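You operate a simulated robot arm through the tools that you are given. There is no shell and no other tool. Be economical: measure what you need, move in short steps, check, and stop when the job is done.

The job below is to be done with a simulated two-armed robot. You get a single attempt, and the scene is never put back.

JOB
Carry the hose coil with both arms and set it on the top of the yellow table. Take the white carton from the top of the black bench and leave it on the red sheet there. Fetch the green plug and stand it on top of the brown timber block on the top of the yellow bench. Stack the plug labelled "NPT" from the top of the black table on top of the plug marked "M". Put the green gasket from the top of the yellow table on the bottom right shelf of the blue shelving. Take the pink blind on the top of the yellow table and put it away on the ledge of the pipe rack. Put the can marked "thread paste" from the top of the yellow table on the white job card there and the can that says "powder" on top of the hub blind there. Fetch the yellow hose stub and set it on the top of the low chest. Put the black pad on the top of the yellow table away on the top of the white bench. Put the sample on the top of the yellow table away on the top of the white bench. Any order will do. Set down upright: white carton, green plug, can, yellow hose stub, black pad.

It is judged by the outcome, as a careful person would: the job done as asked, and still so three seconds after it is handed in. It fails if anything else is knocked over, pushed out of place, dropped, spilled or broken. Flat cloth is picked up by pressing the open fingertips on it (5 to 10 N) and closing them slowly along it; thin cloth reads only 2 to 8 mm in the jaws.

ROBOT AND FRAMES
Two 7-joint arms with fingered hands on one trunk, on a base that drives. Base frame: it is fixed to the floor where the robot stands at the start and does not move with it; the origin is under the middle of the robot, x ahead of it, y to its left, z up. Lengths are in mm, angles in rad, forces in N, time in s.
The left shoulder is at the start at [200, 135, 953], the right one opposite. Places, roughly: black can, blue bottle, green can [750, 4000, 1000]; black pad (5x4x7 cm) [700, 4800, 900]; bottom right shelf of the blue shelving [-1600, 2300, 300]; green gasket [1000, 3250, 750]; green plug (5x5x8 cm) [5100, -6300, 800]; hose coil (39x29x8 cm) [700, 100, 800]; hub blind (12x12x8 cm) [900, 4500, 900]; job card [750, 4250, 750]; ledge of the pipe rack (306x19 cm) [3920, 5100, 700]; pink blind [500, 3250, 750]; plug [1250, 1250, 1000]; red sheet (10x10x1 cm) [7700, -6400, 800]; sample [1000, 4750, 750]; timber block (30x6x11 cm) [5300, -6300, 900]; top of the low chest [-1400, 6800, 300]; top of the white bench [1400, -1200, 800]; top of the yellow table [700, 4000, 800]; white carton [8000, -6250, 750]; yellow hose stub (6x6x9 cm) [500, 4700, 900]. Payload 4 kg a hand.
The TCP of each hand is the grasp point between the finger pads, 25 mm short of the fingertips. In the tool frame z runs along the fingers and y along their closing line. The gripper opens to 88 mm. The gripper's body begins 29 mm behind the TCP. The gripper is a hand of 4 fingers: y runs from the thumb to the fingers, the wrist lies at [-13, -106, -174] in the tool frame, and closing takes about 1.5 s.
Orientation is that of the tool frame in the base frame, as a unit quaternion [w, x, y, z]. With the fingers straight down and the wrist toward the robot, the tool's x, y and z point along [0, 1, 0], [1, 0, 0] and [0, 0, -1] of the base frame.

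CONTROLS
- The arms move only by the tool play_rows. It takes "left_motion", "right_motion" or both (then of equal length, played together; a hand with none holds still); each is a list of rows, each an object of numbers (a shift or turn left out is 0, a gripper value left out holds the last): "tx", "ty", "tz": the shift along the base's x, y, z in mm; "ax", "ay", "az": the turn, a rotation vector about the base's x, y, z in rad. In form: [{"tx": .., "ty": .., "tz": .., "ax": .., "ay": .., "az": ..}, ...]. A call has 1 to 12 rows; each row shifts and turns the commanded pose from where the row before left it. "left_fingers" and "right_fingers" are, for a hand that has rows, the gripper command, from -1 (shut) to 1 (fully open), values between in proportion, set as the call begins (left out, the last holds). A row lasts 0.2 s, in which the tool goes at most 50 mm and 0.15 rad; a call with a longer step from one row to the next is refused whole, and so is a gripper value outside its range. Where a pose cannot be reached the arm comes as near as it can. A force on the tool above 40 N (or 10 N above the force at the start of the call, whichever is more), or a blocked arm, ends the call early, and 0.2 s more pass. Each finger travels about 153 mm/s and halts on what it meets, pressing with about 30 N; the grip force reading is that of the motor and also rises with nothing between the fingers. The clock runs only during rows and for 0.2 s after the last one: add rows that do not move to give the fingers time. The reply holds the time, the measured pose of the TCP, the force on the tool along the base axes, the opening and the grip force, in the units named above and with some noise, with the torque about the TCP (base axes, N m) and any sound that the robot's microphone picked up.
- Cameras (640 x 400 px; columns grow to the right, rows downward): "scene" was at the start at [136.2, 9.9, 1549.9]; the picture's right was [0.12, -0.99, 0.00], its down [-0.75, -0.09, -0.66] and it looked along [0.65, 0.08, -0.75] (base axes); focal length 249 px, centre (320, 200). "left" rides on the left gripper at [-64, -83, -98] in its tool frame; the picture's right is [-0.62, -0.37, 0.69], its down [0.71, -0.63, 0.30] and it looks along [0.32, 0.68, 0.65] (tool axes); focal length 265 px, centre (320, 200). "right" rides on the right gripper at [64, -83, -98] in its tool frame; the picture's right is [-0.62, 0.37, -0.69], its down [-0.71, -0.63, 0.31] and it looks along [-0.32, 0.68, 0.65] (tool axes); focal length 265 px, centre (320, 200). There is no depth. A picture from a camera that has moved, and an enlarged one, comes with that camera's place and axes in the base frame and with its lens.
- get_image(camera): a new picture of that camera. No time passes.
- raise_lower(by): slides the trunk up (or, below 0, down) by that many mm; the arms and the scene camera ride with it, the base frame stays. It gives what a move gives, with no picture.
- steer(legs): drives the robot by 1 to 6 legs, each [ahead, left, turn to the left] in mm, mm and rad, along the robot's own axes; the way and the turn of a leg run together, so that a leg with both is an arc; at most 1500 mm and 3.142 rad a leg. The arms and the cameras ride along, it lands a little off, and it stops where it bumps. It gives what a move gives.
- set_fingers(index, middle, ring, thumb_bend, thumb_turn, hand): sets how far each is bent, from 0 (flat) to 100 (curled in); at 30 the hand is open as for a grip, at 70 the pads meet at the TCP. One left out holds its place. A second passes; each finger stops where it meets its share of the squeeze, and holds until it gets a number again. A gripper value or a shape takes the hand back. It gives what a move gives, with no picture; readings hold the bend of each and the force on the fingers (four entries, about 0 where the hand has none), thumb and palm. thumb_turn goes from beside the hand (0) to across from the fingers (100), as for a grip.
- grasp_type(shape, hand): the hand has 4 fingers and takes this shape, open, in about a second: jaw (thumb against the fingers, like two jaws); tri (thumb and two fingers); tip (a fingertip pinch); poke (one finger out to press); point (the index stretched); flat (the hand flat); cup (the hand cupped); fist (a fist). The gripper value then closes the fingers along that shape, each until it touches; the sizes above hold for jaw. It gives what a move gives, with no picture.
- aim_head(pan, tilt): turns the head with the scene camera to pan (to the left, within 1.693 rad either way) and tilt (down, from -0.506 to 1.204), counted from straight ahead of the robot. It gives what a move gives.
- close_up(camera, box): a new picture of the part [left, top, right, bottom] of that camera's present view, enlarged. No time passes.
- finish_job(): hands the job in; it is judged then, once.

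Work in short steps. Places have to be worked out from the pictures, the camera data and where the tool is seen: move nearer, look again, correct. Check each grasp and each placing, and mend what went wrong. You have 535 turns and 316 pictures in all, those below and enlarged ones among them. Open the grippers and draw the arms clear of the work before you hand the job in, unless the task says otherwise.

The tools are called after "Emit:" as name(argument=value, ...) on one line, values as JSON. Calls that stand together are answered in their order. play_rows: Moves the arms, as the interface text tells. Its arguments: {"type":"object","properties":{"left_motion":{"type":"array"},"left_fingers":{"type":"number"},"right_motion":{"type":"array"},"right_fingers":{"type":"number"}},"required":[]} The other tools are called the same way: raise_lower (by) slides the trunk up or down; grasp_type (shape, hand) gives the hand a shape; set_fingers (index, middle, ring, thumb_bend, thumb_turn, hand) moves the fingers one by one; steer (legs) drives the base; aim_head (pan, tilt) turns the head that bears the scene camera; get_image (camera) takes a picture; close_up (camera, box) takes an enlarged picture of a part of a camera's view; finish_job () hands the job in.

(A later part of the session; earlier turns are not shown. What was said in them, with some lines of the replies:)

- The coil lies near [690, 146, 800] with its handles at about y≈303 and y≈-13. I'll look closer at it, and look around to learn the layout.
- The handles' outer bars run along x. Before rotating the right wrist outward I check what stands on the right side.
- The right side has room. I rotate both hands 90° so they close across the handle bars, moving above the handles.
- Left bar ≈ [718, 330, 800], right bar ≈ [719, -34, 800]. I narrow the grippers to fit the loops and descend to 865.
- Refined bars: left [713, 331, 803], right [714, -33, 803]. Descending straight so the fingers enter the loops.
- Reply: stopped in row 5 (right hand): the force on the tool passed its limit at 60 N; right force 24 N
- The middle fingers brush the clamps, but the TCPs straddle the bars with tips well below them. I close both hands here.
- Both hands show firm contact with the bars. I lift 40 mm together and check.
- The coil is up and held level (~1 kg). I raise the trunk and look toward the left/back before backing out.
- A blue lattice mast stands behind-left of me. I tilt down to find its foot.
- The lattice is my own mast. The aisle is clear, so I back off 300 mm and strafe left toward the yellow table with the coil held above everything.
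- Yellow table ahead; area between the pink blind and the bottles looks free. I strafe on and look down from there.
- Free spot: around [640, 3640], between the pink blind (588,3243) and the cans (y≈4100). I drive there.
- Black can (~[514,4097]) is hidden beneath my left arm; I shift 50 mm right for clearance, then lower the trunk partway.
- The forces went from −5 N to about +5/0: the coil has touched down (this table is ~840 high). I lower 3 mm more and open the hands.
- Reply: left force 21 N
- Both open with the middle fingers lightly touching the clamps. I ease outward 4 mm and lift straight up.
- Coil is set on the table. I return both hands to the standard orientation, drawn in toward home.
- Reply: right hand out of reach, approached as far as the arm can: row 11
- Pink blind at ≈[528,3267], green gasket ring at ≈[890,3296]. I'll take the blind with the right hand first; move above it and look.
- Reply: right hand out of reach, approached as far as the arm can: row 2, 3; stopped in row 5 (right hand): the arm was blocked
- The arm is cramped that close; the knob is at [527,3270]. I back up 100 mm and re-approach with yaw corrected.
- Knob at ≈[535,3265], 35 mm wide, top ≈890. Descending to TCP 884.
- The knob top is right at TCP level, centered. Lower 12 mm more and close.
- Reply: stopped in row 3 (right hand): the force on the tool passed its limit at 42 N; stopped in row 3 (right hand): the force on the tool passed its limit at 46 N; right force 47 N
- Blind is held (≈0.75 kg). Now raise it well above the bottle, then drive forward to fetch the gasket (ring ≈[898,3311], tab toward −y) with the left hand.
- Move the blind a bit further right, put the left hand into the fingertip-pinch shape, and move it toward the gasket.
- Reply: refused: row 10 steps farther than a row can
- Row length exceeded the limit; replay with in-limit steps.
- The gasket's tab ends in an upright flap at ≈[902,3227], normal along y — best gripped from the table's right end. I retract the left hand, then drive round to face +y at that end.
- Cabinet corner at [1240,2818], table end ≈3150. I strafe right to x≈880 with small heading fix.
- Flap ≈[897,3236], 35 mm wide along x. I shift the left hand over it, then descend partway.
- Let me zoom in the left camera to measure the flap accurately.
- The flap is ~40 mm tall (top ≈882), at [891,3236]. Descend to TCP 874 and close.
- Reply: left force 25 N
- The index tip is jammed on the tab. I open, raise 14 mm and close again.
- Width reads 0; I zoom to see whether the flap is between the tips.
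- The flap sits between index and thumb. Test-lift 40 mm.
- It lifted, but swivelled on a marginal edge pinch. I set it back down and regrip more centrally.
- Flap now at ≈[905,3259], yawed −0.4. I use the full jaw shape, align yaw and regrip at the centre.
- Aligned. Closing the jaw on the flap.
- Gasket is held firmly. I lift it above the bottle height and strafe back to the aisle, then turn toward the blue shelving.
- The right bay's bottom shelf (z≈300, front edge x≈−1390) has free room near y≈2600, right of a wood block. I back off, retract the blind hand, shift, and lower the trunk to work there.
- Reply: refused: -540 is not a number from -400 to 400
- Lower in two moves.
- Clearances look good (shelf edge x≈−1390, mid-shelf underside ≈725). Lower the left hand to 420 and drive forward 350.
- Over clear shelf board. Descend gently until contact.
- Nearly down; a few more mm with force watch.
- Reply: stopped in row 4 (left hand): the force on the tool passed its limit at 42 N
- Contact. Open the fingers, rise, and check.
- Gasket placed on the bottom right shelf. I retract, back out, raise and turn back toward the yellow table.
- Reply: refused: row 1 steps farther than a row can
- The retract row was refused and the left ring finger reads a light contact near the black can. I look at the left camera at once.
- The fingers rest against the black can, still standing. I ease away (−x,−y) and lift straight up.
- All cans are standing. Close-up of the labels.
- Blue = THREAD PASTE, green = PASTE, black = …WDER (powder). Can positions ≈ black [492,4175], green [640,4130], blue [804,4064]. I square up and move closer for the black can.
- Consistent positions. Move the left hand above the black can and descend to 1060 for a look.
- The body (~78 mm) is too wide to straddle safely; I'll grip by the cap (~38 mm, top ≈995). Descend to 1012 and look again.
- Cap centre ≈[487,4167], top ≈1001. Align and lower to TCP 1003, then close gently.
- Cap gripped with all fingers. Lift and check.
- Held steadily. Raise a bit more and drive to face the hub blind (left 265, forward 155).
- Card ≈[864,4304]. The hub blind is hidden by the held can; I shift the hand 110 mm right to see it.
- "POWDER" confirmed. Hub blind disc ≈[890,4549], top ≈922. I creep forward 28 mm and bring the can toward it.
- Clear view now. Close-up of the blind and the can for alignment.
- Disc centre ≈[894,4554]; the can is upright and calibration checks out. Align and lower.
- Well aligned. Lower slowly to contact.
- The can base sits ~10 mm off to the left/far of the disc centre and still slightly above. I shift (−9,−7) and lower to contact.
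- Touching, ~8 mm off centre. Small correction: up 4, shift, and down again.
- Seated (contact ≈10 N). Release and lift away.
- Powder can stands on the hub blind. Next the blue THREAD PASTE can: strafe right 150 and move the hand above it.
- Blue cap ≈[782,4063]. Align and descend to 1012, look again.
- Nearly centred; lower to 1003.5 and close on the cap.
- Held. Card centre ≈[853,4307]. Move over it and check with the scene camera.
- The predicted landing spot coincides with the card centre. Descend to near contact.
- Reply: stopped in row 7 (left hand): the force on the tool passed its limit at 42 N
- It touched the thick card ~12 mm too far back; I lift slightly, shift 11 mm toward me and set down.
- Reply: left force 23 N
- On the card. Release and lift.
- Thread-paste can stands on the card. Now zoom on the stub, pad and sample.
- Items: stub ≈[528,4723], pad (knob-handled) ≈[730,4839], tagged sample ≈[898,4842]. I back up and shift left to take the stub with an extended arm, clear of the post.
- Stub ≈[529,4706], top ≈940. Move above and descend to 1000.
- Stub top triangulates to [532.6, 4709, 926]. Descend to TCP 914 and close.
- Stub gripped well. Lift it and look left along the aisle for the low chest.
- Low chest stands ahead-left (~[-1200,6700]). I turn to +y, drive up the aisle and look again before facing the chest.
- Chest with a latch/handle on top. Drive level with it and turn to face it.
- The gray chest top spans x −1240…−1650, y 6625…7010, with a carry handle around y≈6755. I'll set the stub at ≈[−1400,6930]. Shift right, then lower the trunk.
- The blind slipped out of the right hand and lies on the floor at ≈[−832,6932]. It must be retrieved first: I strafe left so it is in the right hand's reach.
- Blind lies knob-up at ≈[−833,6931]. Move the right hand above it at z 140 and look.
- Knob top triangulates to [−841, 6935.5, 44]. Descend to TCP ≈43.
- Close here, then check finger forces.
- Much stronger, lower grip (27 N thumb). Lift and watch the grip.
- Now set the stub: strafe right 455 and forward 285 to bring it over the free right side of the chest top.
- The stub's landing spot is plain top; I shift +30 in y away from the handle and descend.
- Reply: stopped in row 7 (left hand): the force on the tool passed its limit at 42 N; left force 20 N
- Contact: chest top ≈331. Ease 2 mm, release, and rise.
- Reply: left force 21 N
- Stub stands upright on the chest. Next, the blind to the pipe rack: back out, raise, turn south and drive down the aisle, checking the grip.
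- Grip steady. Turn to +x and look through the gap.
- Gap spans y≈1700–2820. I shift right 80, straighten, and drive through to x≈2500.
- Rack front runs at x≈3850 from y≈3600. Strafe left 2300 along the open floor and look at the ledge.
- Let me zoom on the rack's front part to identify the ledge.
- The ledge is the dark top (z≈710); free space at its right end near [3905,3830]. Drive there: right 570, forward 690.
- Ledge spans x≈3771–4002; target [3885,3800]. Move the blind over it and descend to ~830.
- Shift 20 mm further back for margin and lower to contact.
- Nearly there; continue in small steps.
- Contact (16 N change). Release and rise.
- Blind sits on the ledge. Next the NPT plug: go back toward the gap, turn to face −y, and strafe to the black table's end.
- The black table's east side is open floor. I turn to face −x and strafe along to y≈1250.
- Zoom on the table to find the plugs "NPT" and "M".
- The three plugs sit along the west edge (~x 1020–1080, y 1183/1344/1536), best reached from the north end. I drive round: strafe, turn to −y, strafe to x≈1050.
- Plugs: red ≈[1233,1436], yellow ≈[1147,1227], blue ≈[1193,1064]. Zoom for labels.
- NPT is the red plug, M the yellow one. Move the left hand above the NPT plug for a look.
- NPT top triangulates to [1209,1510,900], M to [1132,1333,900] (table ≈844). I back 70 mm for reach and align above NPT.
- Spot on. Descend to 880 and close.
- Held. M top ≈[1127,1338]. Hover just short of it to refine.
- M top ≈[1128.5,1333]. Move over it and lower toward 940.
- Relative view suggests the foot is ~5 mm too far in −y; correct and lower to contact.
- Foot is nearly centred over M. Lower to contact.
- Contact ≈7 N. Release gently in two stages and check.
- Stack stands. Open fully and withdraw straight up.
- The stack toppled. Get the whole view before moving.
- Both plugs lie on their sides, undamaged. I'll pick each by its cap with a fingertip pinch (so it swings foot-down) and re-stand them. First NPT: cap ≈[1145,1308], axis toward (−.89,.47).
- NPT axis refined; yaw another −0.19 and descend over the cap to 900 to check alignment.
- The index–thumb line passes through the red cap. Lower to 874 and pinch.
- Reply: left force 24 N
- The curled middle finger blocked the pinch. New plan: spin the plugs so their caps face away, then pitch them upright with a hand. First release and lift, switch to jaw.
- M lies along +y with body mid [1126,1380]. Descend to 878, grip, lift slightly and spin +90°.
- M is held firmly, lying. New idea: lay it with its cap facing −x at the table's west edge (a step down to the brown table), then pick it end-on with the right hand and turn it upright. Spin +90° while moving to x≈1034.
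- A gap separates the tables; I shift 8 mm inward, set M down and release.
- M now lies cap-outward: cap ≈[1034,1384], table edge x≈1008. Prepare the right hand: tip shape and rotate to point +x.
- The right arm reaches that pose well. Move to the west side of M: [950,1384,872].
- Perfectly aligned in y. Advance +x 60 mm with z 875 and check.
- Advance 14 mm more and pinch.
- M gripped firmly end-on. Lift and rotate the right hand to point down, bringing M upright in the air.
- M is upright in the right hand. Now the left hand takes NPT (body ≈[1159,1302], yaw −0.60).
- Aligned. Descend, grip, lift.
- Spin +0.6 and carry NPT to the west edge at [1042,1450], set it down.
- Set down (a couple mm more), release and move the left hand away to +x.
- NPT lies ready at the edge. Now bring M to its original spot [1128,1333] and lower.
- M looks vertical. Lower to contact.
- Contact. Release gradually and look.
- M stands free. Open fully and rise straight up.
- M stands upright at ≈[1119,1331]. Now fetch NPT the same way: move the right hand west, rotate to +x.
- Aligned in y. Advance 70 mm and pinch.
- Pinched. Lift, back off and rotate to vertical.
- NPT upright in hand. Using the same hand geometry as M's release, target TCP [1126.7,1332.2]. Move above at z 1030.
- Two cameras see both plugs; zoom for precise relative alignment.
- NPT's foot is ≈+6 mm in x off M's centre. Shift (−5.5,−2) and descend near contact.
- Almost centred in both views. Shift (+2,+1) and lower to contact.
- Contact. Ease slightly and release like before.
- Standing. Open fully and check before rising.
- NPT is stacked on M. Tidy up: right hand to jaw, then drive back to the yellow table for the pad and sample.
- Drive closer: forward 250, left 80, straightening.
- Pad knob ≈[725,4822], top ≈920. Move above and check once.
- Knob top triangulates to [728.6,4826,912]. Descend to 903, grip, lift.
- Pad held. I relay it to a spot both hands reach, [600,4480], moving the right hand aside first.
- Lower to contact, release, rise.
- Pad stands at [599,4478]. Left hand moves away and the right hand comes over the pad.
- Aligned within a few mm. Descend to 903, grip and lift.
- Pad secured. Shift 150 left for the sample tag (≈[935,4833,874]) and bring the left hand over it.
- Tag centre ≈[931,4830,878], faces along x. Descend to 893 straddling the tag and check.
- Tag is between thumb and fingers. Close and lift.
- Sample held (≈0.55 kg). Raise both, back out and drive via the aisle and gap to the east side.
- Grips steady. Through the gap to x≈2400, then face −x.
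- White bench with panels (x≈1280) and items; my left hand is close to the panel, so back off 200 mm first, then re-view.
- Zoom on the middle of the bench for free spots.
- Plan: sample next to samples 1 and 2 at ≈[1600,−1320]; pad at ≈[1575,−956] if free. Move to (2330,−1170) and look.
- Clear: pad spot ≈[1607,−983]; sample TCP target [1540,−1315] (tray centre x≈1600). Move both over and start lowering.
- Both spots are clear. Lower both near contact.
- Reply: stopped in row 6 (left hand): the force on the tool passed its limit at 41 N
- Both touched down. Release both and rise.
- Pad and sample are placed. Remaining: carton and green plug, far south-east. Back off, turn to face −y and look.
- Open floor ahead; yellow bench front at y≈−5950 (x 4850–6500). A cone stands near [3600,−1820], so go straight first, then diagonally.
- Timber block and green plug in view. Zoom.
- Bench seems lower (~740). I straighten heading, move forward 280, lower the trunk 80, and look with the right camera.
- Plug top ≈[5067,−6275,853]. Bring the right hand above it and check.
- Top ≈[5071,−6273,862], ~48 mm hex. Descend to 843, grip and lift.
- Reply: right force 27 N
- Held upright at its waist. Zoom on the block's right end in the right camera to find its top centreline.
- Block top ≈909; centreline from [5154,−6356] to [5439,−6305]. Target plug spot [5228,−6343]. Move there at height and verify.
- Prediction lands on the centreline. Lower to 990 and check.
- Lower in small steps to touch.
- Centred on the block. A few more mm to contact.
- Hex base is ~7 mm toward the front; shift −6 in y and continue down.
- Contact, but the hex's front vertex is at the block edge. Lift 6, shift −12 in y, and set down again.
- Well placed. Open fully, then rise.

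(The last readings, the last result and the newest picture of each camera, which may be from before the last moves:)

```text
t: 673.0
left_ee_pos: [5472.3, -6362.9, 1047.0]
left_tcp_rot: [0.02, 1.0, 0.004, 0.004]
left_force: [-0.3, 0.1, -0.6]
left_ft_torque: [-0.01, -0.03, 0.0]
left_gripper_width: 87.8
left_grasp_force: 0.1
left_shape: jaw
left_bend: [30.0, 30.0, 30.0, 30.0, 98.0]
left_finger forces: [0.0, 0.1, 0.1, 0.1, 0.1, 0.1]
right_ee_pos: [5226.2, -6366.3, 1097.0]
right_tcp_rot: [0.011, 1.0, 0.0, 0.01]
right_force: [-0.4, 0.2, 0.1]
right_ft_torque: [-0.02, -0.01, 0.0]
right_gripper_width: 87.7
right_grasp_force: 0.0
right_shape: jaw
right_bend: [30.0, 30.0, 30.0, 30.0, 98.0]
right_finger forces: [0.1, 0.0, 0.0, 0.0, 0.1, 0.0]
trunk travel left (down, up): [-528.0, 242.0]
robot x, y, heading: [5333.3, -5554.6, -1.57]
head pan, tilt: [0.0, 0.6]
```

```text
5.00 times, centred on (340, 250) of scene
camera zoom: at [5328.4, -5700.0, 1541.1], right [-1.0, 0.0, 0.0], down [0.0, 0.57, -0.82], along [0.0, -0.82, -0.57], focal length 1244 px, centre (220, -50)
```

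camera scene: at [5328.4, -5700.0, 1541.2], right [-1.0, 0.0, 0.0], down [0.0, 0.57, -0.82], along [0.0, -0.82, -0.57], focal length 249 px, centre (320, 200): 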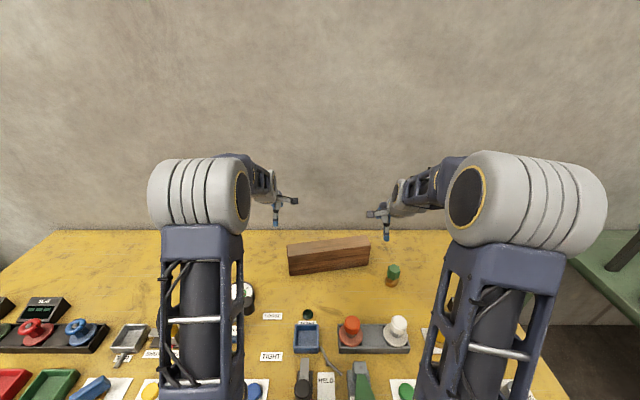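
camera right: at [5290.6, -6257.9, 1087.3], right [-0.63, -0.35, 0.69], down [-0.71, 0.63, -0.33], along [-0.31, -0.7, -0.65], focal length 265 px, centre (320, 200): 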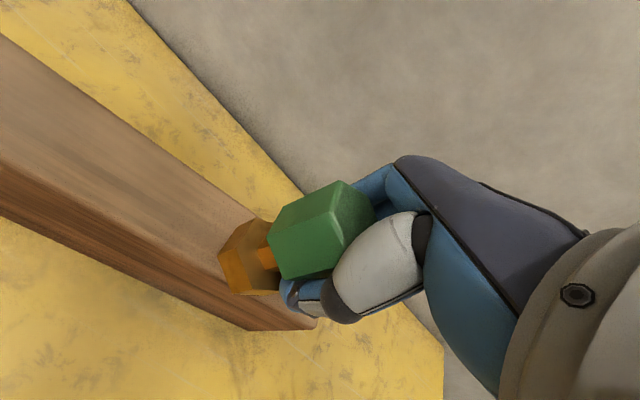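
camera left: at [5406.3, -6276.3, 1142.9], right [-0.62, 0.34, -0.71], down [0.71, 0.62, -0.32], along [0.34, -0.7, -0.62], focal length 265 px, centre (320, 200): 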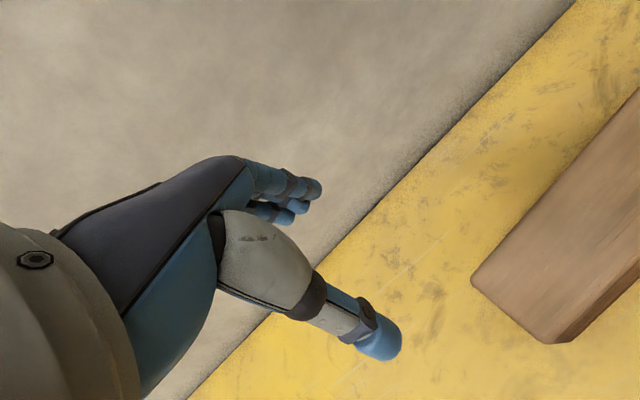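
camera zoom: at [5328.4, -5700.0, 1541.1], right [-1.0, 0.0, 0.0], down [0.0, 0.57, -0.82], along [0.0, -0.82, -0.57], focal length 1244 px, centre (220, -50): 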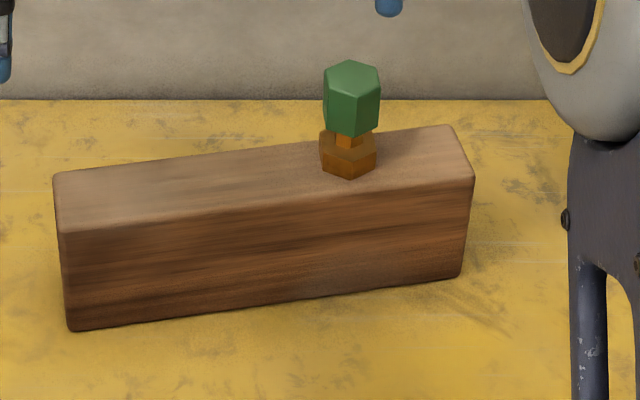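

Green plug stands on the timber. Finally the carton: back off and strafe left (+x) to the black bench.

Emit:
steer(legs=[[-250, 0, 0], [0, 1250, 0], [0, 1250, 0]])

Emit:
aim_head(pan=0.0, tilt=0.6)

Emit:
get_image(camera="scene")

```text
t: 686.6
left_ee_pos: [7948.0, -6121.7, 1047.2]
left_tcp_rot: [0.019, 1.0, 0.003, 0.003]
left_force: [0.2, -0.6, -0.2]
left_ft_torque: [0.01, 0.01, 0.01]
left_gripper_width: 88.2
left_grasp_force: 0.0
left_shape: jaw
left_bend: [30.0, 30.0, 30.0, 30.0, 98.0]
left_finger forces: [0.1, 0.0, 0.0, 0.1, 0.0, 0.1]
right_ee_pos: [7701.8, -6123.6, 1098.0]
right_tcp_rot: [0.011, 1.0, -0.003, 0.01]
right_force: [0.5, 0.6, -0.7]
right_ft_torque: [0.0, 0.01, -0.04]
right_gripper_width: 87.8
right_grasp_force: 0.0
right_shape: jaw
right_bend: [30.0, 30.0, 30.0, 30.0, 98.0]
right_finger forces: [0.0, 0.0, 0.0, 0.0, 0.0, 0.1]
trunk travel left (down, up): [-528.0, 242.0]
robot x, y, heading: [7813.6, -5310.4, -1.571]
head pan, tilt: [0.0, 0.6]
```

```text
t: 687.2
left_ee_pos: [7947.2, -6121.5, 1045.5]
left_tcp_rot: [0.019, 1.0, 0.001, 0.003]
left_force: [0.2, 0.7, 0.5]
left_ft_torque: [-0.05, -0.01, -0.01]
left_gripper_width: 87.8
left_grasp_force: 0.1
left_shape: jaw
left_bend: [30.0, 30.0, 30.0, 30.0, 98.0]
left_finger forces: [0.0, 0.0, 0.1, 0.0, 0.0, 0.0]
right_ee_pos: [7701.6, -6123.6, 1097.3]
right_tcp_rot: [0.011, 1.0, -0.004, 0.009]
right_force: [-0.6, 0.0, -0.5]
right_ft_torque: [0.0, -0.01, 0.02]
right_gripper_width: 87.6
right_grasp_force: 0.0
right_shape: jaw
right_bend: [30.0, 30.0, 30.0, 30.0, 98.0]
right_finger forces: [0.1, 0.0, 0.1, 0.1, 0.1, 0.1]
trunk travel left (down, up): [-528.0, 242.0]
robot x, y, heading: [7807.4, -5308.7, -1.577]
head pan, tilt: [0.0, 0.6]
```

```text
95 pictures are left
camera scene: at [7807.0, -5457.7, 1541.1], right [-1.0, 0.0, 0.0], down [0.0, 0.57, -0.83], along [0.0, -0.82, -0.57], focal length 249 px, centre (320, 200)
```

scene: 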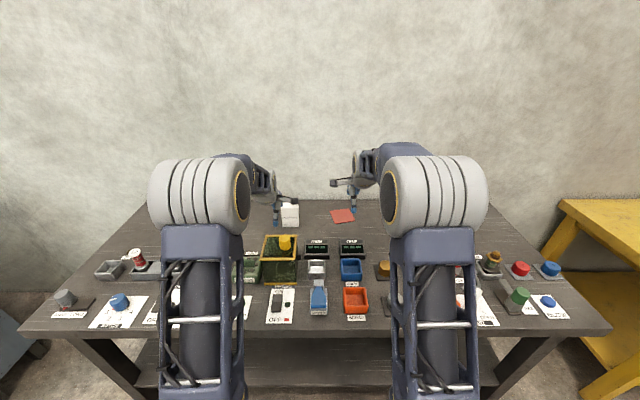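

Carton and red sheet are at the back of the bench. Zoom.

Emit:
close_up(camera="scene", box=[250, 180, 390, 270])

```text
4.44 times, centred on (320, 225) of scene
camera zoom: at [7807.0, -5457.7, 1541.1], right [-1.0, 0.0, 0.0], down [0.0, 0.57, -0.83], along [0.0, -0.82, -0.57], focal length 1106 px, centre (320, 89)
```

zoom: 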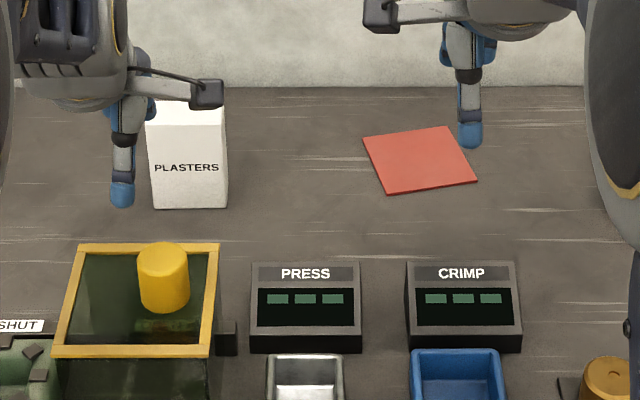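

Carton (~80×45×100) front-bottom ≈[7941,−6322]; sheet ≈[7698,−6389]. Drive forward 185 and look with the left camera.

Emit:
steer(legs=[[185, 0, 0.006]])

Emit:
get_image(camera="left")

Emit:
close_up(camera="scene", box=[240, 200, 400, 310])

```text
t: 688.7
left_ee_pos: [7952.9, -6309.5, 1047.0]
left_tcp_rot: [0.019, 1.0, 0.005, 0.003]
left_force: [-0.2, 0.1, 0.5]
left_ft_torque: [-0.02, -0.02, 0.02]
left_gripper_width: 88.1
left_grasp_force: 0.0
left_shape: jaw
left_bend: [30.0, 30.0, 30.0, 30.0, 98.0]
left_finger forces: [0.1, 0.0, 0.1, 0.0, 0.0, 0.0]
right_ee_pos: [7707.5, -6312.6, 1096.1]
right_tcp_rot: [0.011, 1.0, 0.0, 0.009]
right_force: [0.0, -0.6, -0.5]
right_ft_torque: [0.03, 0.02, 0.0]
right_gripper_width: 88.0
right_grasp_force: 0.1
right_shape: jaw
right_bend: [30.0, 30.0, 30.0, 30.0, 98.0]
right_finger forces: [0.1, 0.1, 0.0, 0.0, 0.1, 0.0]
trunk travel left (down, up): [-528.0, 242.0]
robot x, y, heading: [7810.1, -5496.3, -1.563]
head pan, tilt: [0.0, 0.6]
```

```text
93 pictures are left
camera left: at [7887.3, -6222.1, 1142.9], right [-0.62, 0.34, -0.71], down [0.71, 0.63, -0.32], along [0.34, -0.7, -0.63], focal length 265 px, centre (320, 200)
```

left: 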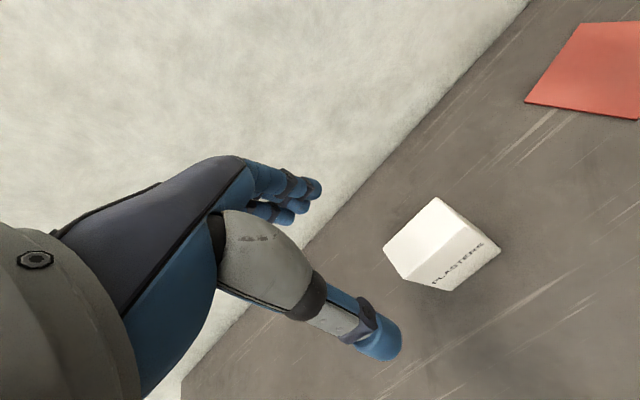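

```text
3.64 times, centred on (320, 255) of scene
camera zoom: at [7807.9, -5645.9, 1541.1], right [-1.0, 0.0, 0.0], down [0.0, 0.57, -0.82], along [0.0, -0.82, -0.57], focal length 905 px, centre (320, 0)
```

zoom: 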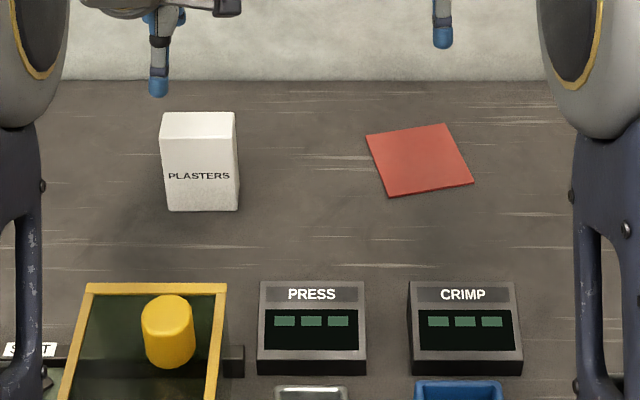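

Carton top centre ≈[7939,−6347,894], 40 mm deep along the closing line. Move over and descend to 873, grip, lift.

Emit:
play_rows(left_motion=[{"tx": -7, "ty": -19}, {"tx": -7, "ty": -18.5}, {"tz": -40}, {"tz": -40}, {"tz": -40}, {}])

Emit:
get_image(camera="left")

```text
t: 690.1
left_ee_pos: [7940.2, -6348.6, 927.8]
left_tcp_rot: [0.019, 1.0, 0.006, 0.003]
left_force: [-0.3, 0.6, 0.7]
left_ft_torque: [0.02, 0.0, 0.01]
left_gripper_width: 87.9
left_grasp_force: 0.1
left_shape: jaw
left_bend: [30.0, 30.0, 30.0, 30.0, 98.0]
left_finger forces: [0.0, 0.0, 0.1, 0.0, 0.0, 0.0]
right_ee_pos: [7707.1, -6312.0, 1097.6]
right_tcp_rot: [0.01, 1.0, 0.0, 0.009]
right_force: [0.2, 0.4, -0.6]
right_ft_torque: [0.01, -0.01, -0.04]
right_gripper_width: 88.2
right_grasp_force: 0.1
right_shape: jaw
right_bend: [30.0, 30.0, 30.0, 30.0, 98.0]
right_finger forces: [0.0, 0.0, 0.0, 0.0, 0.0, 0.1]
trunk travel left (down, up): [-528.0, 242.0]
robot x, y, heading: [7810.6, -5501.7, -1.568]
head pan, tilt: [0.0, 0.6]
```

```text
91 pictures are left
camera left: at [7873.8, -6260.7, 1022.4], right [-0.62, 0.33, -0.71], down [0.71, 0.63, -0.32], along [0.34, -0.7, -0.62], focal length 265 px, centre (320, 200)
```

left: 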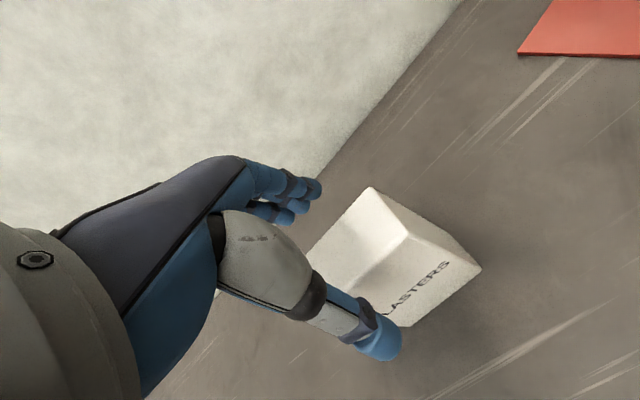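

Good alignment. Shift −3 in y, descend to 874, grip and lift.

Emit:
play_rows(left_motion=[{"ty": -3, "tz": -20}, {"tz": -20}, {"tz": -14}, {}])

Emit:
play_rows(left_motion=[{}, {}, {}, {}, {}, {}, {}, {}], left_fingers=-1)

Emit:
play_rows(left_motion=[{"tz": 10}, {"tz": 20}, {"tz": 30}, {"tz": 40}, {"tz": 30}, {}])

Emit:
get_image(camera="left")

Emit:
close_up(camera="scene", box=[240, 200, 400, 310])

```text
t: 691.1
left_ee_pos: [7939.4, -6349.6, 873.1]
left_tcp_rot: [0.018, 1.0, 0.006, 0.003]
left_force: [0.3, 0.3, 0.3]
left_ft_torque: [0.0, 0.01, 0.0]
left_gripper_width: 88.0
left_grasp_force: 0.1
left_shape: jaw
left_bend: [30.0, 30.0, 30.0, 30.0, 98.0]
left_finger forces: [0.0, 0.1, 0.0, 0.0, 0.5, 0.0]
right_ee_pos: [7706.9, -6312.6, 1097.3]
right_tcp_rot: [0.011, 1.0, 0.0, 0.01]
right_force: [-0.5, 0.1, -0.3]
right_ft_torque: [0.01, 0.05, -0.02]
right_gripper_width: 87.8
right_grasp_force: 0.1
right_shape: jaw
right_bend: [30.0, 30.0, 30.0, 30.0, 98.0]
right_finger forces: [0.0, 0.0, 0.1, 0.0, 0.0, 0.1]
trunk travel left (down, up): [-528.0, 242.0]
robot x, y, heading: [7812.1, -5499.1, -1.564]
head pan, tilt: [0.0, 0.6]
```

```text
t: 692.9
left_ee_pos: [7939.1, -6350.5, 873.3]
left_tcp_rot: [0.019, 1.0, 0.005, 0.003]
left_force: [-0.2, -0.4, 0.2]
left_ft_torque: [0.01, 0.02, 0.0]
left_gripper_width: 34.2
left_grasp_force: 30.1
left_shape: jaw
left_bend: [74.0, 52.0, 50.0, 72.0, 100.0]
left_finger forces: [16.0, 8.3, 3.7, 0.0, 27.9, 0.0]
right_ee_pos: [7706.1, -6312.0, 1097.1]
right_tcp_rot: [0.01, 1.0, 0.0, 0.01]
right_force: [0.1, -0.8, -0.4]
right_ft_torque: [0.02, 0.01, -0.02]
right_gripper_width: 87.8
right_grasp_force: 0.1
right_shape: jaw
right_bend: [30.0, 30.0, 30.0, 30.0, 98.0]
right_finger forces: [0.0, 0.0, 0.1, 0.0, 0.1, 0.1]
trunk travel left (down, up): [-528.0, 242.0]
robot x, y, heading: [7810.1, -5494.5, -1.564]
head pan, tilt: [0.0, 0.6]
```

```text
t: 694.3
left_ee_pos: [7938.9, -6349.2, 1004.0]
left_tcp_rot: [0.019, 1.0, 0.005, 0.004]
left_force: [0.5, 0.0, -1.4]
left_ft_torque: [0.01, -0.02, 0.02]
left_gripper_width: 34.2
left_grasp_force: 29.8
left_shape: jaw
left_bend: [74.0, 52.0, 51.0, 72.0, 100.0]
left_finger forces: [16.0, 8.2, 3.6, 0.0, 27.9, 0.0]
right_ee_pos: [7707.8, -6312.3, 1097.9]
right_tcp_rot: [0.011, 1.0, 0.001, 0.009]
right_force: [-0.5, 0.6, 0.3]
right_ft_torque: [0.0, 0.01, 0.0]
right_gripper_width: 87.9
right_grasp_force: 0.2
right_shape: jaw
right_bend: [30.0, 30.0, 30.0, 30.0, 98.0]
right_finger forces: [0.1, 0.1, 0.0, 0.0, 0.0, 0.0]
trunk travel left (down, up): [-528.0, 242.0]
robot x, y, heading: [7805.7, -5498.8, -1.566]
head pan, tilt: [0.0, 0.6]
```

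```text
90 pictures are left
camera left: at [7872.6, -6261.5, 1099.5], right [-0.62, 0.34, -0.71], down [0.71, 0.63, -0.32], along [0.34, -0.7, -0.63], focal length 265 px, centre (320, 200)
```

left: 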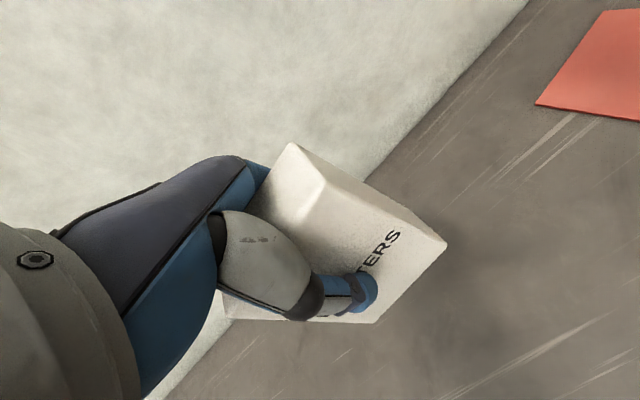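

```text
3.64 times, centred on (320, 255) of scene
camera zoom: at [7807.9, -5646.0, 1541.1], right [-1.0, 0.0, 0.0], down [0.0, 0.57, -0.82], along [0.0, -0.82, -0.57], focal length 905 px, centre (320, 0)
```

zoom: 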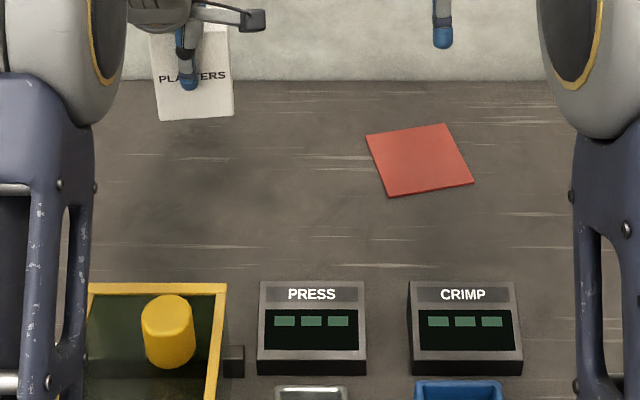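

Carton held upright. Sheet centre ≈[7697,−6394] (bench ≈786). Strafe right 160 and carry it over.

Emit:
steer(legs=[[0, -160, 0]])

Emit:
play_rows(left_motion=[{"tx": -20, "ty": -11}, {"tx": -20, "ty": -11}, {"tx": -20, "ty": -11}, {"tx": -19, "ty": -11}, {}])

Emit:
close_up(camera="scene", box=[220, 200, 380, 310])

```text
t: 695.7
left_ee_pos: [7779.4, -6349.0, 1003.3]
left_tcp_rot: [0.02, 1.0, 0.006, 0.003]
left_force: [-1.1, 0.2, -1.3]
left_ft_torque: [0.03, -0.03, 0.02]
left_gripper_width: 34.2
left_grasp_force: 29.9
left_shape: jaw
left_bend: [74.0, 52.0, 51.0, 72.0, 100.0]
left_finger forces: [15.9, 8.3, 3.7, 0.1, 27.9, 0.0]
right_ee_pos: [7546.8, -6313.4, 1098.7]
right_tcp_rot: [0.01, 1.0, 0.0, 0.01]
right_force: [0.9, 0.0, 0.7]
right_ft_torque: [0.0, -0.04, 0.03]
right_gripper_width: 88.0
right_grasp_force: 0.2
right_shape: jaw
right_bend: [30.0, 30.0, 30.0, 30.0, 98.0]
right_finger forces: [0.0, 0.0, 0.0, 0.0, 0.0, 0.1]
trunk travel left (down, up): [-528.0, 242.0]
robot x, y, heading: [7649.0, -5495.2, -1.565]
head pan, tilt: [0.0, 0.6]
```

```text
t: 696.9
left_ee_pos: [7699.4, -6392.2, 1003.0]
left_tcp_rot: [0.019, 1.0, 0.006, 0.003]
left_force: [0.3, -0.5, 0.0]
left_ft_torque: [-0.02, 0.0, 0.0]
left_gripper_width: 34.4
left_grasp_force: 29.6
left_shape: jaw
left_bend: [74.0, 52.0, 51.0, 72.0, 100.0]
left_finger forces: [16.1, 8.2, 3.7, 0.1, 27.9, 0.0]
right_ee_pos: [7547.2, -6312.4, 1097.6]
right_tcp_rot: [0.01, 1.0, 0.0, 0.009]
right_force: [-0.8, 0.8, -0.6]
right_ft_torque: [0.01, -0.04, -0.02]
right_gripper_width: 87.8
right_grasp_force: 0.0
right_shape: jaw
right_bend: [30.0, 30.0, 30.0, 30.0, 98.0]
right_finger forces: [0.1, 0.0, 0.0, 0.1, 0.0, 0.0]
trunk travel left (down, up): [-528.0, 242.0]
robot x, y, heading: [7651.0, -5500.0, -1.562]
head pan, tilt: [0.0, 0.6]
```

```text
3.64 times, centred on (300, 255) of scene
camera zoom: at [7648.1, -5646.5, 1541.1], right [-1.0, 0.0, 0.0], down [0.0, 0.57, -0.82], along [0.0, -0.82, -0.57], focal length 905 px, centre (393, 0)
```

zoom: 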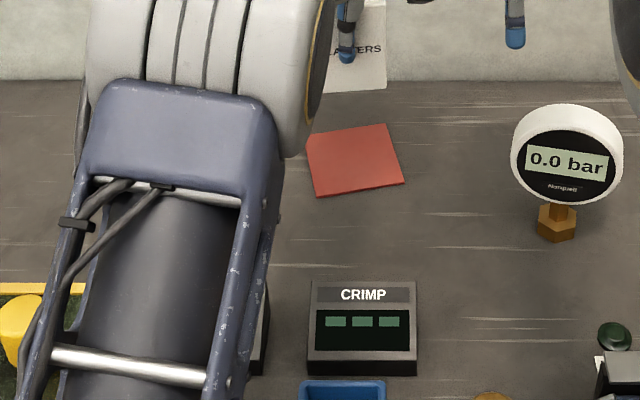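

Shift (−5,−2) to centre on the sheet and lower.

Emit:
play_rows(left_motion=[{"tx": -5, "ty": -2, "tz": -30}, {"tz": -35}, {"tz": -30}, {"tz": -12}, {}])

Emit:
close_up(camera="scene", box=[220, 200, 380, 310])

Emit:
get_image(camera="left")

```text
t: 698.1
left_ee_pos: [7695.7, -6395.2, 894.6]
left_tcp_rot: [0.019, 1.0, 0.006, 0.004]
left_force: [-0.2, 0.0, -0.3]
left_ft_torque: [0.0, 0.0, -0.03]
left_gripper_width: 34.2
left_grasp_force: 30.4
left_shape: jaw
left_bend: [74.0, 52.0, 51.0, 72.0, 100.0]
left_finger forces: [16.0, 8.3, 3.7, 0.0, 27.9, 0.0]
right_ee_pos: [7547.1, -6312.6, 1097.2]
right_tcp_rot: [0.011, 1.0, 0.001, 0.009]
right_force: [-0.6, 0.0, -0.7]
right_ft_torque: [0.05, -0.02, 0.02]
right_gripper_width: 87.9
right_grasp_force: 0.1
right_shape: jaw
right_bend: [30.0, 30.0, 30.0, 30.0, 98.0]
right_finger forces: [0.0, 0.1, 0.0, 0.1, 0.0, 0.0]
trunk travel left (down, up): [-528.0, 242.0]
robot x, y, heading: [7647.3, -5501.6, -1.566]
head pan, tilt: [0.0, 0.6]
```

```text
3.64 times, centred on (300, 255) of scene
camera zoom: at [7648.0, -5646.5, 1541.1], right [-1.0, 0.0, 0.0], down [0.0, 0.57, -0.82], along [0.0, -0.82, -0.57], focal length 905 px, centre (393, 0)
```

zoom: 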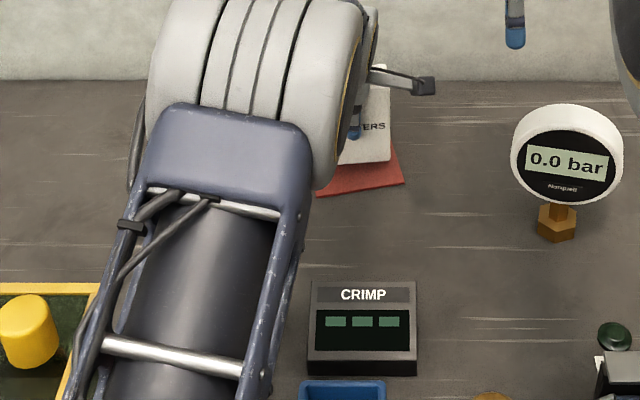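

```text
86 pictures are left
camera left: at [7629.2, -6308.7, 991.0], right [-0.62, 0.33, -0.71], down [0.71, 0.63, -0.32], along [0.34, -0.7, -0.63], focal length 265 px, centre (320, 200)
```

left: 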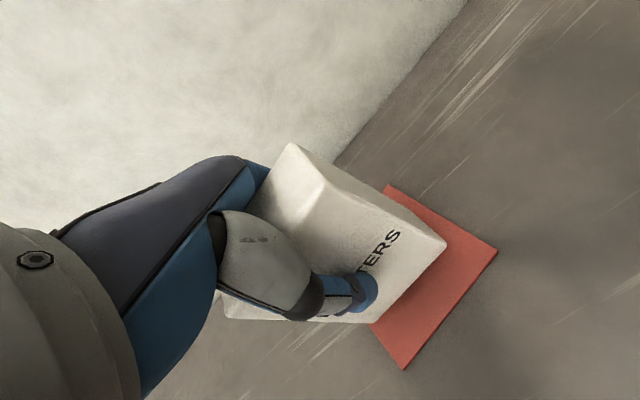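

The carton would land near the sheet's front edge; shift −12 in y, then lower to contact.

Emit:
play_rows(left_motion=[{"ty": -6}, {"ty": -6}, {"tz": -5}, {"tz": -3}, {"tz": -3}, {"tz": -2}, {"tz": -2}, {}])

Emit:
get_image(camera="left")

```text
t: 699.9
left_ee_pos: [7694.3, -6405.8, 881.0]
left_tcp_rot: [0.019, 1.0, 0.006, 0.004]
left_force: [-0.8, 0.0, -1.3]
left_ft_torque: [0.0, 0.04, 0.03]
left_gripper_width: 34.5
left_grasp_force: 30.1
left_shape: jaw
left_bend: [74.0, 52.0, 51.0, 72.0, 100.0]
left_finger forces: [16.0, 8.2, 3.8, 0.1, 27.8, 0.1]
right_ee_pos: [7547.5, -6311.7, 1097.5]
right_tcp_rot: [0.01, 1.0, 0.0, 0.01]
right_force: [0.3, 0.1, -0.1]
right_ft_torque: [-0.01, -0.02, -0.04]
right_gripper_width: 87.9
right_grasp_force: 0.1
right_shape: jaw
right_bend: [30.0, 30.0, 30.0, 30.0, 98.0]
right_finger forces: [0.1, 0.0, 0.0, 0.0, 0.0, 0.1]
trunk travel left (down, up): [-528.0, 242.0]
robot x, y, heading: [7647.3, -5497.1, -1.568]
head pan, tilt: [0.0, 0.6]
```

```text
85 pictures are left
camera left: at [7628.7, -6320.3, 977.1], right [-0.62, 0.33, -0.71], down [0.71, 0.63, -0.32], along [0.34, -0.7, -0.62], focal length 265 px, centre (320, 200)
```

left: 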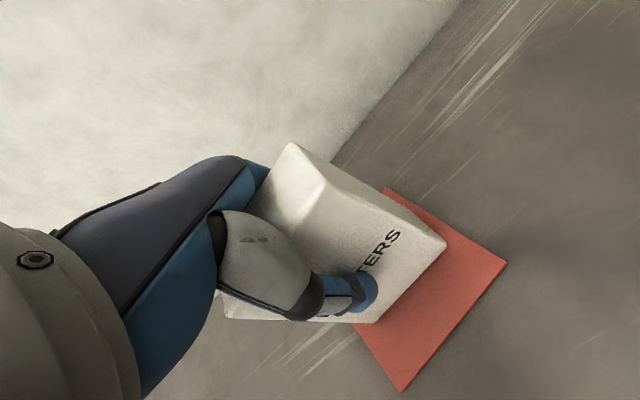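

Now margins are good (about 35 front/25 back). Shift +4 and lower to touch.

Emit:
play_rows(left_motion=[{"ty": 4}, {"tz": -2}, {"tz": -2}, {"tz": -1.5}, {"tz": -1.5}, {}])

```text
t: 701.3
left_ee_pos: [7694.8, -6403.1, 876.4]
left_tcp_rot: [0.02, 1.0, 0.006, 0.004]
left_force: [-0.8, 0.7, 11.7]
left_ft_torque: [0.18, 0.03, -0.02]
left_gripper_width: 34.7
left_grasp_force: 30.3
left_shape: jaw
left_bend: [74.0, 52.0, 51.0, 72.0, 100.0]
left_finger forces: [17.2, 8.5, 3.9, 0.0, 31.0, 0.1]
right_ee_pos: [7547.5, -6312.7, 1097.8]
right_tcp_rot: [0.011, 1.0, 0.0, 0.01]
right_force: [0.9, 0.0, -1.1]
right_ft_torque: [0.01, -0.01, -0.02]
right_gripper_width: 87.7
right_grasp_force: 0.0
right_shape: jaw
right_bend: [30.0, 30.0, 30.0, 30.0, 98.0]
right_finger forces: [0.0, 0.0, 0.0, 0.0, 0.1, 0.0]
trunk travel left (down, up): [-528.0, 242.0]
robot x, y, heading: [7649.6, -5493.4, -1.566]
head pan, tilt: [0.0, 0.6]
```

Contact. Ease 1 mm, open, rise and check.

Emit:
play_rows(left_motion=[{"tz": 1}, {}, {}, {}, {}, {}], left_fingers=1)

Emit:
play_rows(left_motion=[{"tz": 10}, {"tz": 30}, {"tz": 40}, {"tz": 40}, {"tz": 40}, {}])

Emit:
get_image(camera="left")

```text
t: 702.7
left_ee_pos: [7695.2, -6402.9, 874.5]
left_tcp_rot: [0.018, 1.0, 0.006, 0.004]
left_force: [-0.3, 0.4, 1.0]
left_ft_torque: [0.03, 0.0, 0.02]
left_gripper_width: 88.0
left_grasp_force: 0.0
left_shape: jaw
left_bend: [30.0, 30.0, 30.0, 30.0, 98.0]
left_finger forces: [1.0, 0.0, 0.1, 0.0, 0.6, 0.0]
right_ee_pos: [7547.8, -6313.5, 1098.7]
right_tcp_rot: [0.01, 1.0, 0.0, 0.01]
right_force: [-0.7, 0.0, 0.0]
right_ft_torque: [0.0, 0.01, -0.01]
right_gripper_width: 87.9
right_grasp_force: 0.0
right_shape: jaw
right_bend: [30.0, 30.0, 30.0, 30.0, 98.0]
right_finger forces: [0.0, 0.0, 0.0, 0.0, 0.0, 0.0]
trunk travel left (down, up): [-528.0, 242.0]
robot x, y, heading: [7650.3, -5499.8, -1.572]
head pan, tilt: [0.0, 0.6]
```

```text
t: 704.1
left_ee_pos: [7693.8, -6400.8, 1034.1]
left_tcp_rot: [0.018, 1.0, 0.006, 0.004]
left_force: [0.0, 0.3, -0.1]
left_ft_torque: [-0.06, 0.0, -0.01]
left_gripper_width: 87.9
left_grasp_force: 0.1
left_shape: jaw
left_bend: [30.0, 30.0, 30.0, 30.0, 98.0]
left_finger forces: [0.1, 0.0, 0.0, 0.0, 0.1, 0.0]
right_ee_pos: [7547.6, -6313.0, 1097.8]
right_tcp_rot: [0.011, 1.0, 0.0, 0.009]
right_force: [-0.7, -0.3, 0.1]
right_ft_torque: [0.01, 0.04, -0.01]
right_gripper_width: 87.7
right_grasp_force: 0.0
right_shape: jaw
right_bend: [30.0, 30.0, 30.0, 30.0, 98.0]
right_finger forces: [0.1, 0.0, 0.0, 0.0, 0.0, 0.0]
trunk travel left (down, up): [-528.0, 242.0]
robot x, y, heading: [7649.9, -5494.3, -1.568]
head pan, tilt: [0.0, 0.6]
```

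```text
84 pictures are left
camera left: at [7627.2, -6313.8, 1130.6], right [-0.62, 0.33, -0.71], down [0.71, 0.63, -0.32], along [0.34, -0.7, -0.63], focal length 265 px, centre (320, 200)
```

left: 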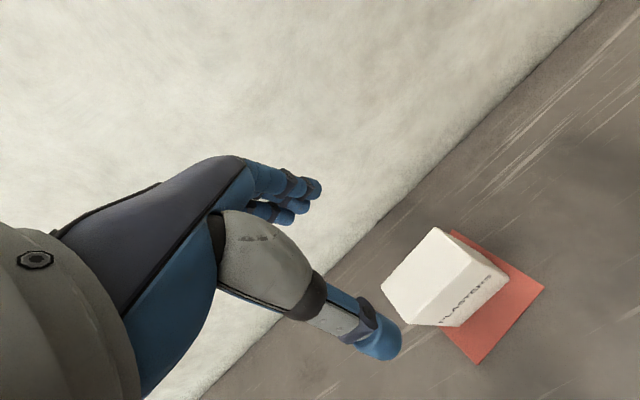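

The carton stands on the red sheet. I back away clear of the bench and take a final look.

Emit:
steer(legs=[[-400, 0, 0]])

Emit:
close_up(camera="scene", box=[220, 160, 420, 280])

```text
t: 706.6
left_ee_pos: [7687.0, -6002.3, 1033.7]
left_tcp_rot: [0.019, 1.0, 0.002, 0.003]
left_force: [0.2, 0.1, -0.1]
left_ft_torque: [0.0, -0.01, 0.01]
left_gripper_width: 87.9
left_grasp_force: 0.0
left_shape: jaw
left_bend: [30.0, 30.0, 30.0, 30.0, 98.0]
left_finger forces: [0.0, 0.0, 0.0, 0.0, 0.0, 0.0]
right_ee_pos: [7539.7, -5913.1, 1097.4]
right_tcp_rot: [0.011, 1.0, -0.004, 0.01]
right_force: [0.6, 0.1, -0.7]
right_ft_torque: [-0.05, -0.01, 0.01]
right_gripper_width: 88.3
right_grasp_force: 0.0
right_shape: jaw
right_bend: [30.0, 30.0, 30.0, 30.0, 98.0]
right_finger forces: [0.1, 0.0, 0.0, 0.0, 0.1, 0.0]
trunk travel left (down, up): [-528.0, 242.0]
robot x, y, heading: [7650.1, -5102.1, -1.574]
head pan, tilt: [0.0, 0.6]
```

```text
3.20 times, centred on (320, 220) of scene
camera zoom: at [7647.1, -5248.3, 1541.1], right [-1.0, 0.0, 0.0], down [0.0, 0.56, -0.83], along [0.0, -0.83, -0.56], focal length 796 px, centre (320, 136)
```

zoom: 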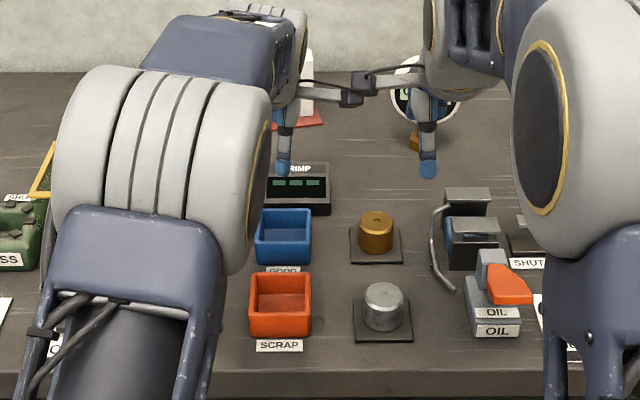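

The carton is standing on the sheet; I back the arms fully clear of the bench.

Emit:
steer(legs=[[-500, 0, 0]])

Emit:
get_image(camera="scene")

```text
t: 709.5
left_ee_pos: [7685.9, -5525.0, 1036.5]
left_tcp_rot: [0.02, 1.0, 0.002, 0.004]
left_force: [-0.3, 0.6, 0.1]
left_ft_torque: [-0.02, 0.01, 0.02]
left_gripper_width: 87.9
left_grasp_force: 0.1
left_shape: jaw
left_bend: [30.0, 30.0, 30.0, 30.0, 98.0]
left_finger forces: [0.0, 0.0, 0.1, 0.0, 0.0, 0.0]
right_ee_pos: [7541.6, -5436.3, 1098.4]
right_tcp_rot: [0.011, 1.0, -0.003, 0.01]
right_force: [0.1, 0.5, 0.1]
right_ft_torque: [0.03, 0.01, -0.01]
right_gripper_width: 88.0
right_grasp_force: 0.0
right_shape: jaw
right_bend: [30.0, 30.0, 30.0, 30.0, 98.0]
right_finger forces: [0.1, 0.0, 0.0, 0.1, 0.0, 0.1]
trunk travel left (down, up): [-528.0, 242.0]
robot x, y, heading: [7650.6, -4621.7, -1.574]
head pan, tilt: [0.0, 0.6]
stopped in leg 1: the robot was blocked; the commanded pose is now the measured one
```

```text
82 pictures are left
camera scene: at [7646.5, -4770.8, 1541.1], right [-1.0, 0.0, 0.0], down [0.0, 0.56, -0.83], along [0.0, -0.83, -0.56], focal length 249 px, centre (320, 200)
```

scene: 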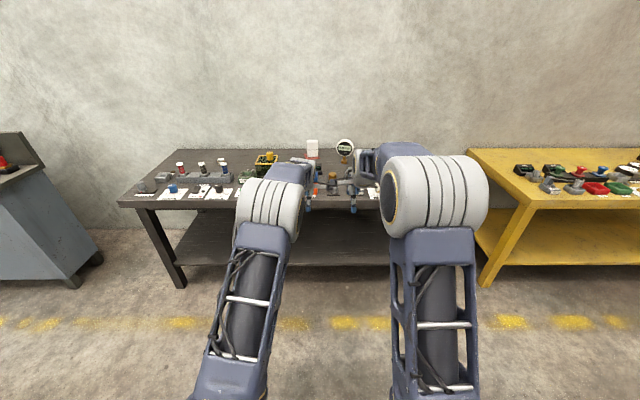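

I bumped something behind; I move forward 150 and check it on both sides.

Emit:
steer(legs=[[150, 0, 0]])

Emit:
aim_head(pan=1.69, tilt=0.4)

Emit:
get_image(camera="scene")

Emit:
aim_head(pan=-1.69, tilt=0.4)

Emit:
get_image(camera="scene")

```text
t: 710.8
left_ee_pos: [7684.4, -5674.9, 1035.5]
left_tcp_rot: [0.021, 1.0, 0.001, 0.004]
left_force: [-0.3, -0.1, 0.6]
left_ft_torque: [0.03, 0.01, -0.02]
left_gripper_width: 87.9
left_grasp_force: 0.2
left_shape: jaw
left_bend: [30.0, 30.0, 30.0, 30.0, 98.0]
left_finger forces: [0.0, 0.0, 0.0, 0.1, 0.0, 0.0]
right_ee_pos: [7539.6, -5586.2, 1099.0]
right_tcp_rot: [0.011, 1.0, -0.004, 0.01]
right_force: [0.0, -1.0, -0.7]
right_ft_torque: [0.01, -0.02, -0.04]
right_gripper_width: 88.1
right_grasp_force: 0.0
right_shape: jaw
right_bend: [30.0, 30.0, 30.0, 30.0, 98.0]
right_finger forces: [0.0, 0.0, 0.0, 0.1, 0.0, 0.1]
trunk travel left (down, up): [-528.0, 242.0]
robot x, y, heading: [7645.6, -4772.9, -1.58]
head pan, tilt: [0.0, 0.6]
```

```text
t: 712.6
left_ee_pos: [7685.0, -5675.1, 1034.9]
left_tcp_rot: [0.019, 1.0, 0.002, 0.005]
left_force: [-0.4, 0.2, 0.1]
left_ft_torque: [0.01, 0.02, -0.02]
left_gripper_width: 87.9
left_grasp_force: 0.0
left_shape: jaw
left_bend: [30.0, 30.0, 30.0, 30.0, 98.0]
left_finger forces: [0.0, 0.0, 0.0, 0.1, 0.0, 0.0]
right_ee_pos: [7538.4, -5586.5, 1098.8]
right_tcp_rot: [0.012, 1.0, -0.003, 0.009]
right_force: [-0.3, 0.5, 0.3]
right_ft_torque: [0.05, 0.03, -0.02]
right_gripper_width: 87.8
right_grasp_force: 0.1
right_shape: jaw
right_bend: [30.0, 30.0, 30.0, 30.0, 98.0]
right_finger forces: [0.0, 0.1, 0.0, 0.1, 0.1, 0.0]
trunk travel left (down, up): [-528.0, 242.0]
robot x, y, heading: [7650.6, -4774.6, -1.573]
head pan, tilt: [1.689, 0.4]
```

```text
81 pictures are left
camera scene: at [7738.1, -4822.0, 1559.3], right [0.11, -0.99, 0.0], down [-0.39, -0.04, -0.92], along [0.92, 0.1, -0.39], focal length 249 px, centre (320, 200)
```

scene: 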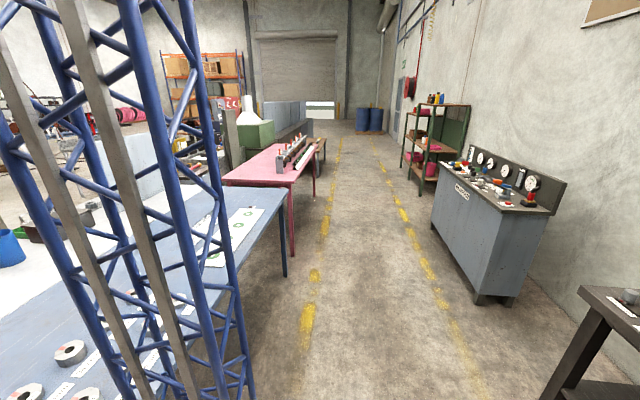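

```text
t: 715.4
left_ee_pos: [7685.0, -5674.5, 1036.2]
left_tcp_rot: [0.02, 1.0, 0.002, 0.003]
left_force: [-0.2, 0.5, -0.3]
left_ft_torque: [-0.03, 0.0, -0.02]
left_gripper_width: 88.0
left_grasp_force: 0.0
left_shape: jaw
left_bend: [30.0, 30.0, 30.0, 30.0, 98.0]
left_finger forces: [0.1, 0.0, 0.1, 0.0, 0.0, 0.0]
right_ee_pos: [7539.0, -5586.2, 1099.4]
right_tcp_rot: [0.011, 1.0, -0.003, 0.009]
right_force: [0.2, 0.3, -1.0]
right_ft_torque: [-0.02, -0.04, -0.02]
right_gripper_width: 87.9
right_grasp_force: 0.1
right_shape: jaw
right_bend: [30.0, 30.0, 30.0, 30.0, 98.0]
right_finger forces: [0.0, 0.0, 0.0, 0.0, 0.1, 0.0]
trunk travel left (down, up): [-528.0, 242.0]
robot x, y, heading: [7649.0, -4773.7, -1.579]
head pan, tilt: [-1.689, 0.4]
```

```text
80 pictures are left
camera scene: at [7554.2, -4820.9, 1559.3], right [0.12, 0.99, 0.0], down [0.39, -0.05, -0.92], along [-0.91, 0.11, -0.39], focal length 249 px, centre (320, 200)
```

scene: 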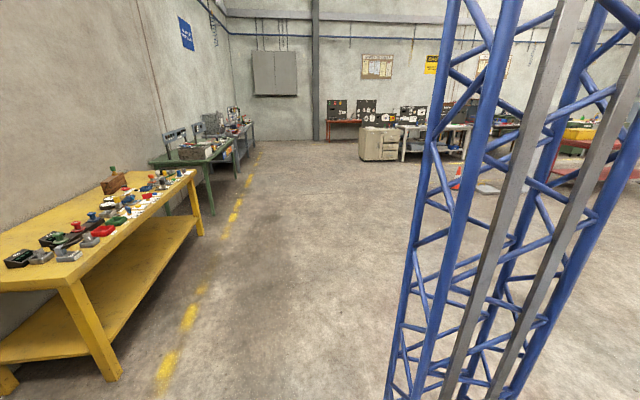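

Behind me is only a heavy table whose items stand undisturbed; the green plug still stands on the timber in view. Grippers are open and the arms clear, so I hand the job in.

Emit:
finish_job()

```text
The job is handed in.
```

I put every item where the job asked and handed it in, but three mishaps along the way could count against it:

- **Pink blind:** it slipped out of the right hand and fell to the floor. I picked it up and set it on the ledge of the pipe rack.
- **Plug stack:** the NPT and M plugs fell over on the first try at stacking. I stood M back up about 10 mm from where it started and put NPT on top of it.
- **Contacts while driving:** my fingers brushed the can marked "powder", and near the end I backed into the table behind me. The can stayed up, and from what I could see nothing on the table looked moved.

I checked each item by camera as I set it down, but didn't go back to look at most of them before handing in.
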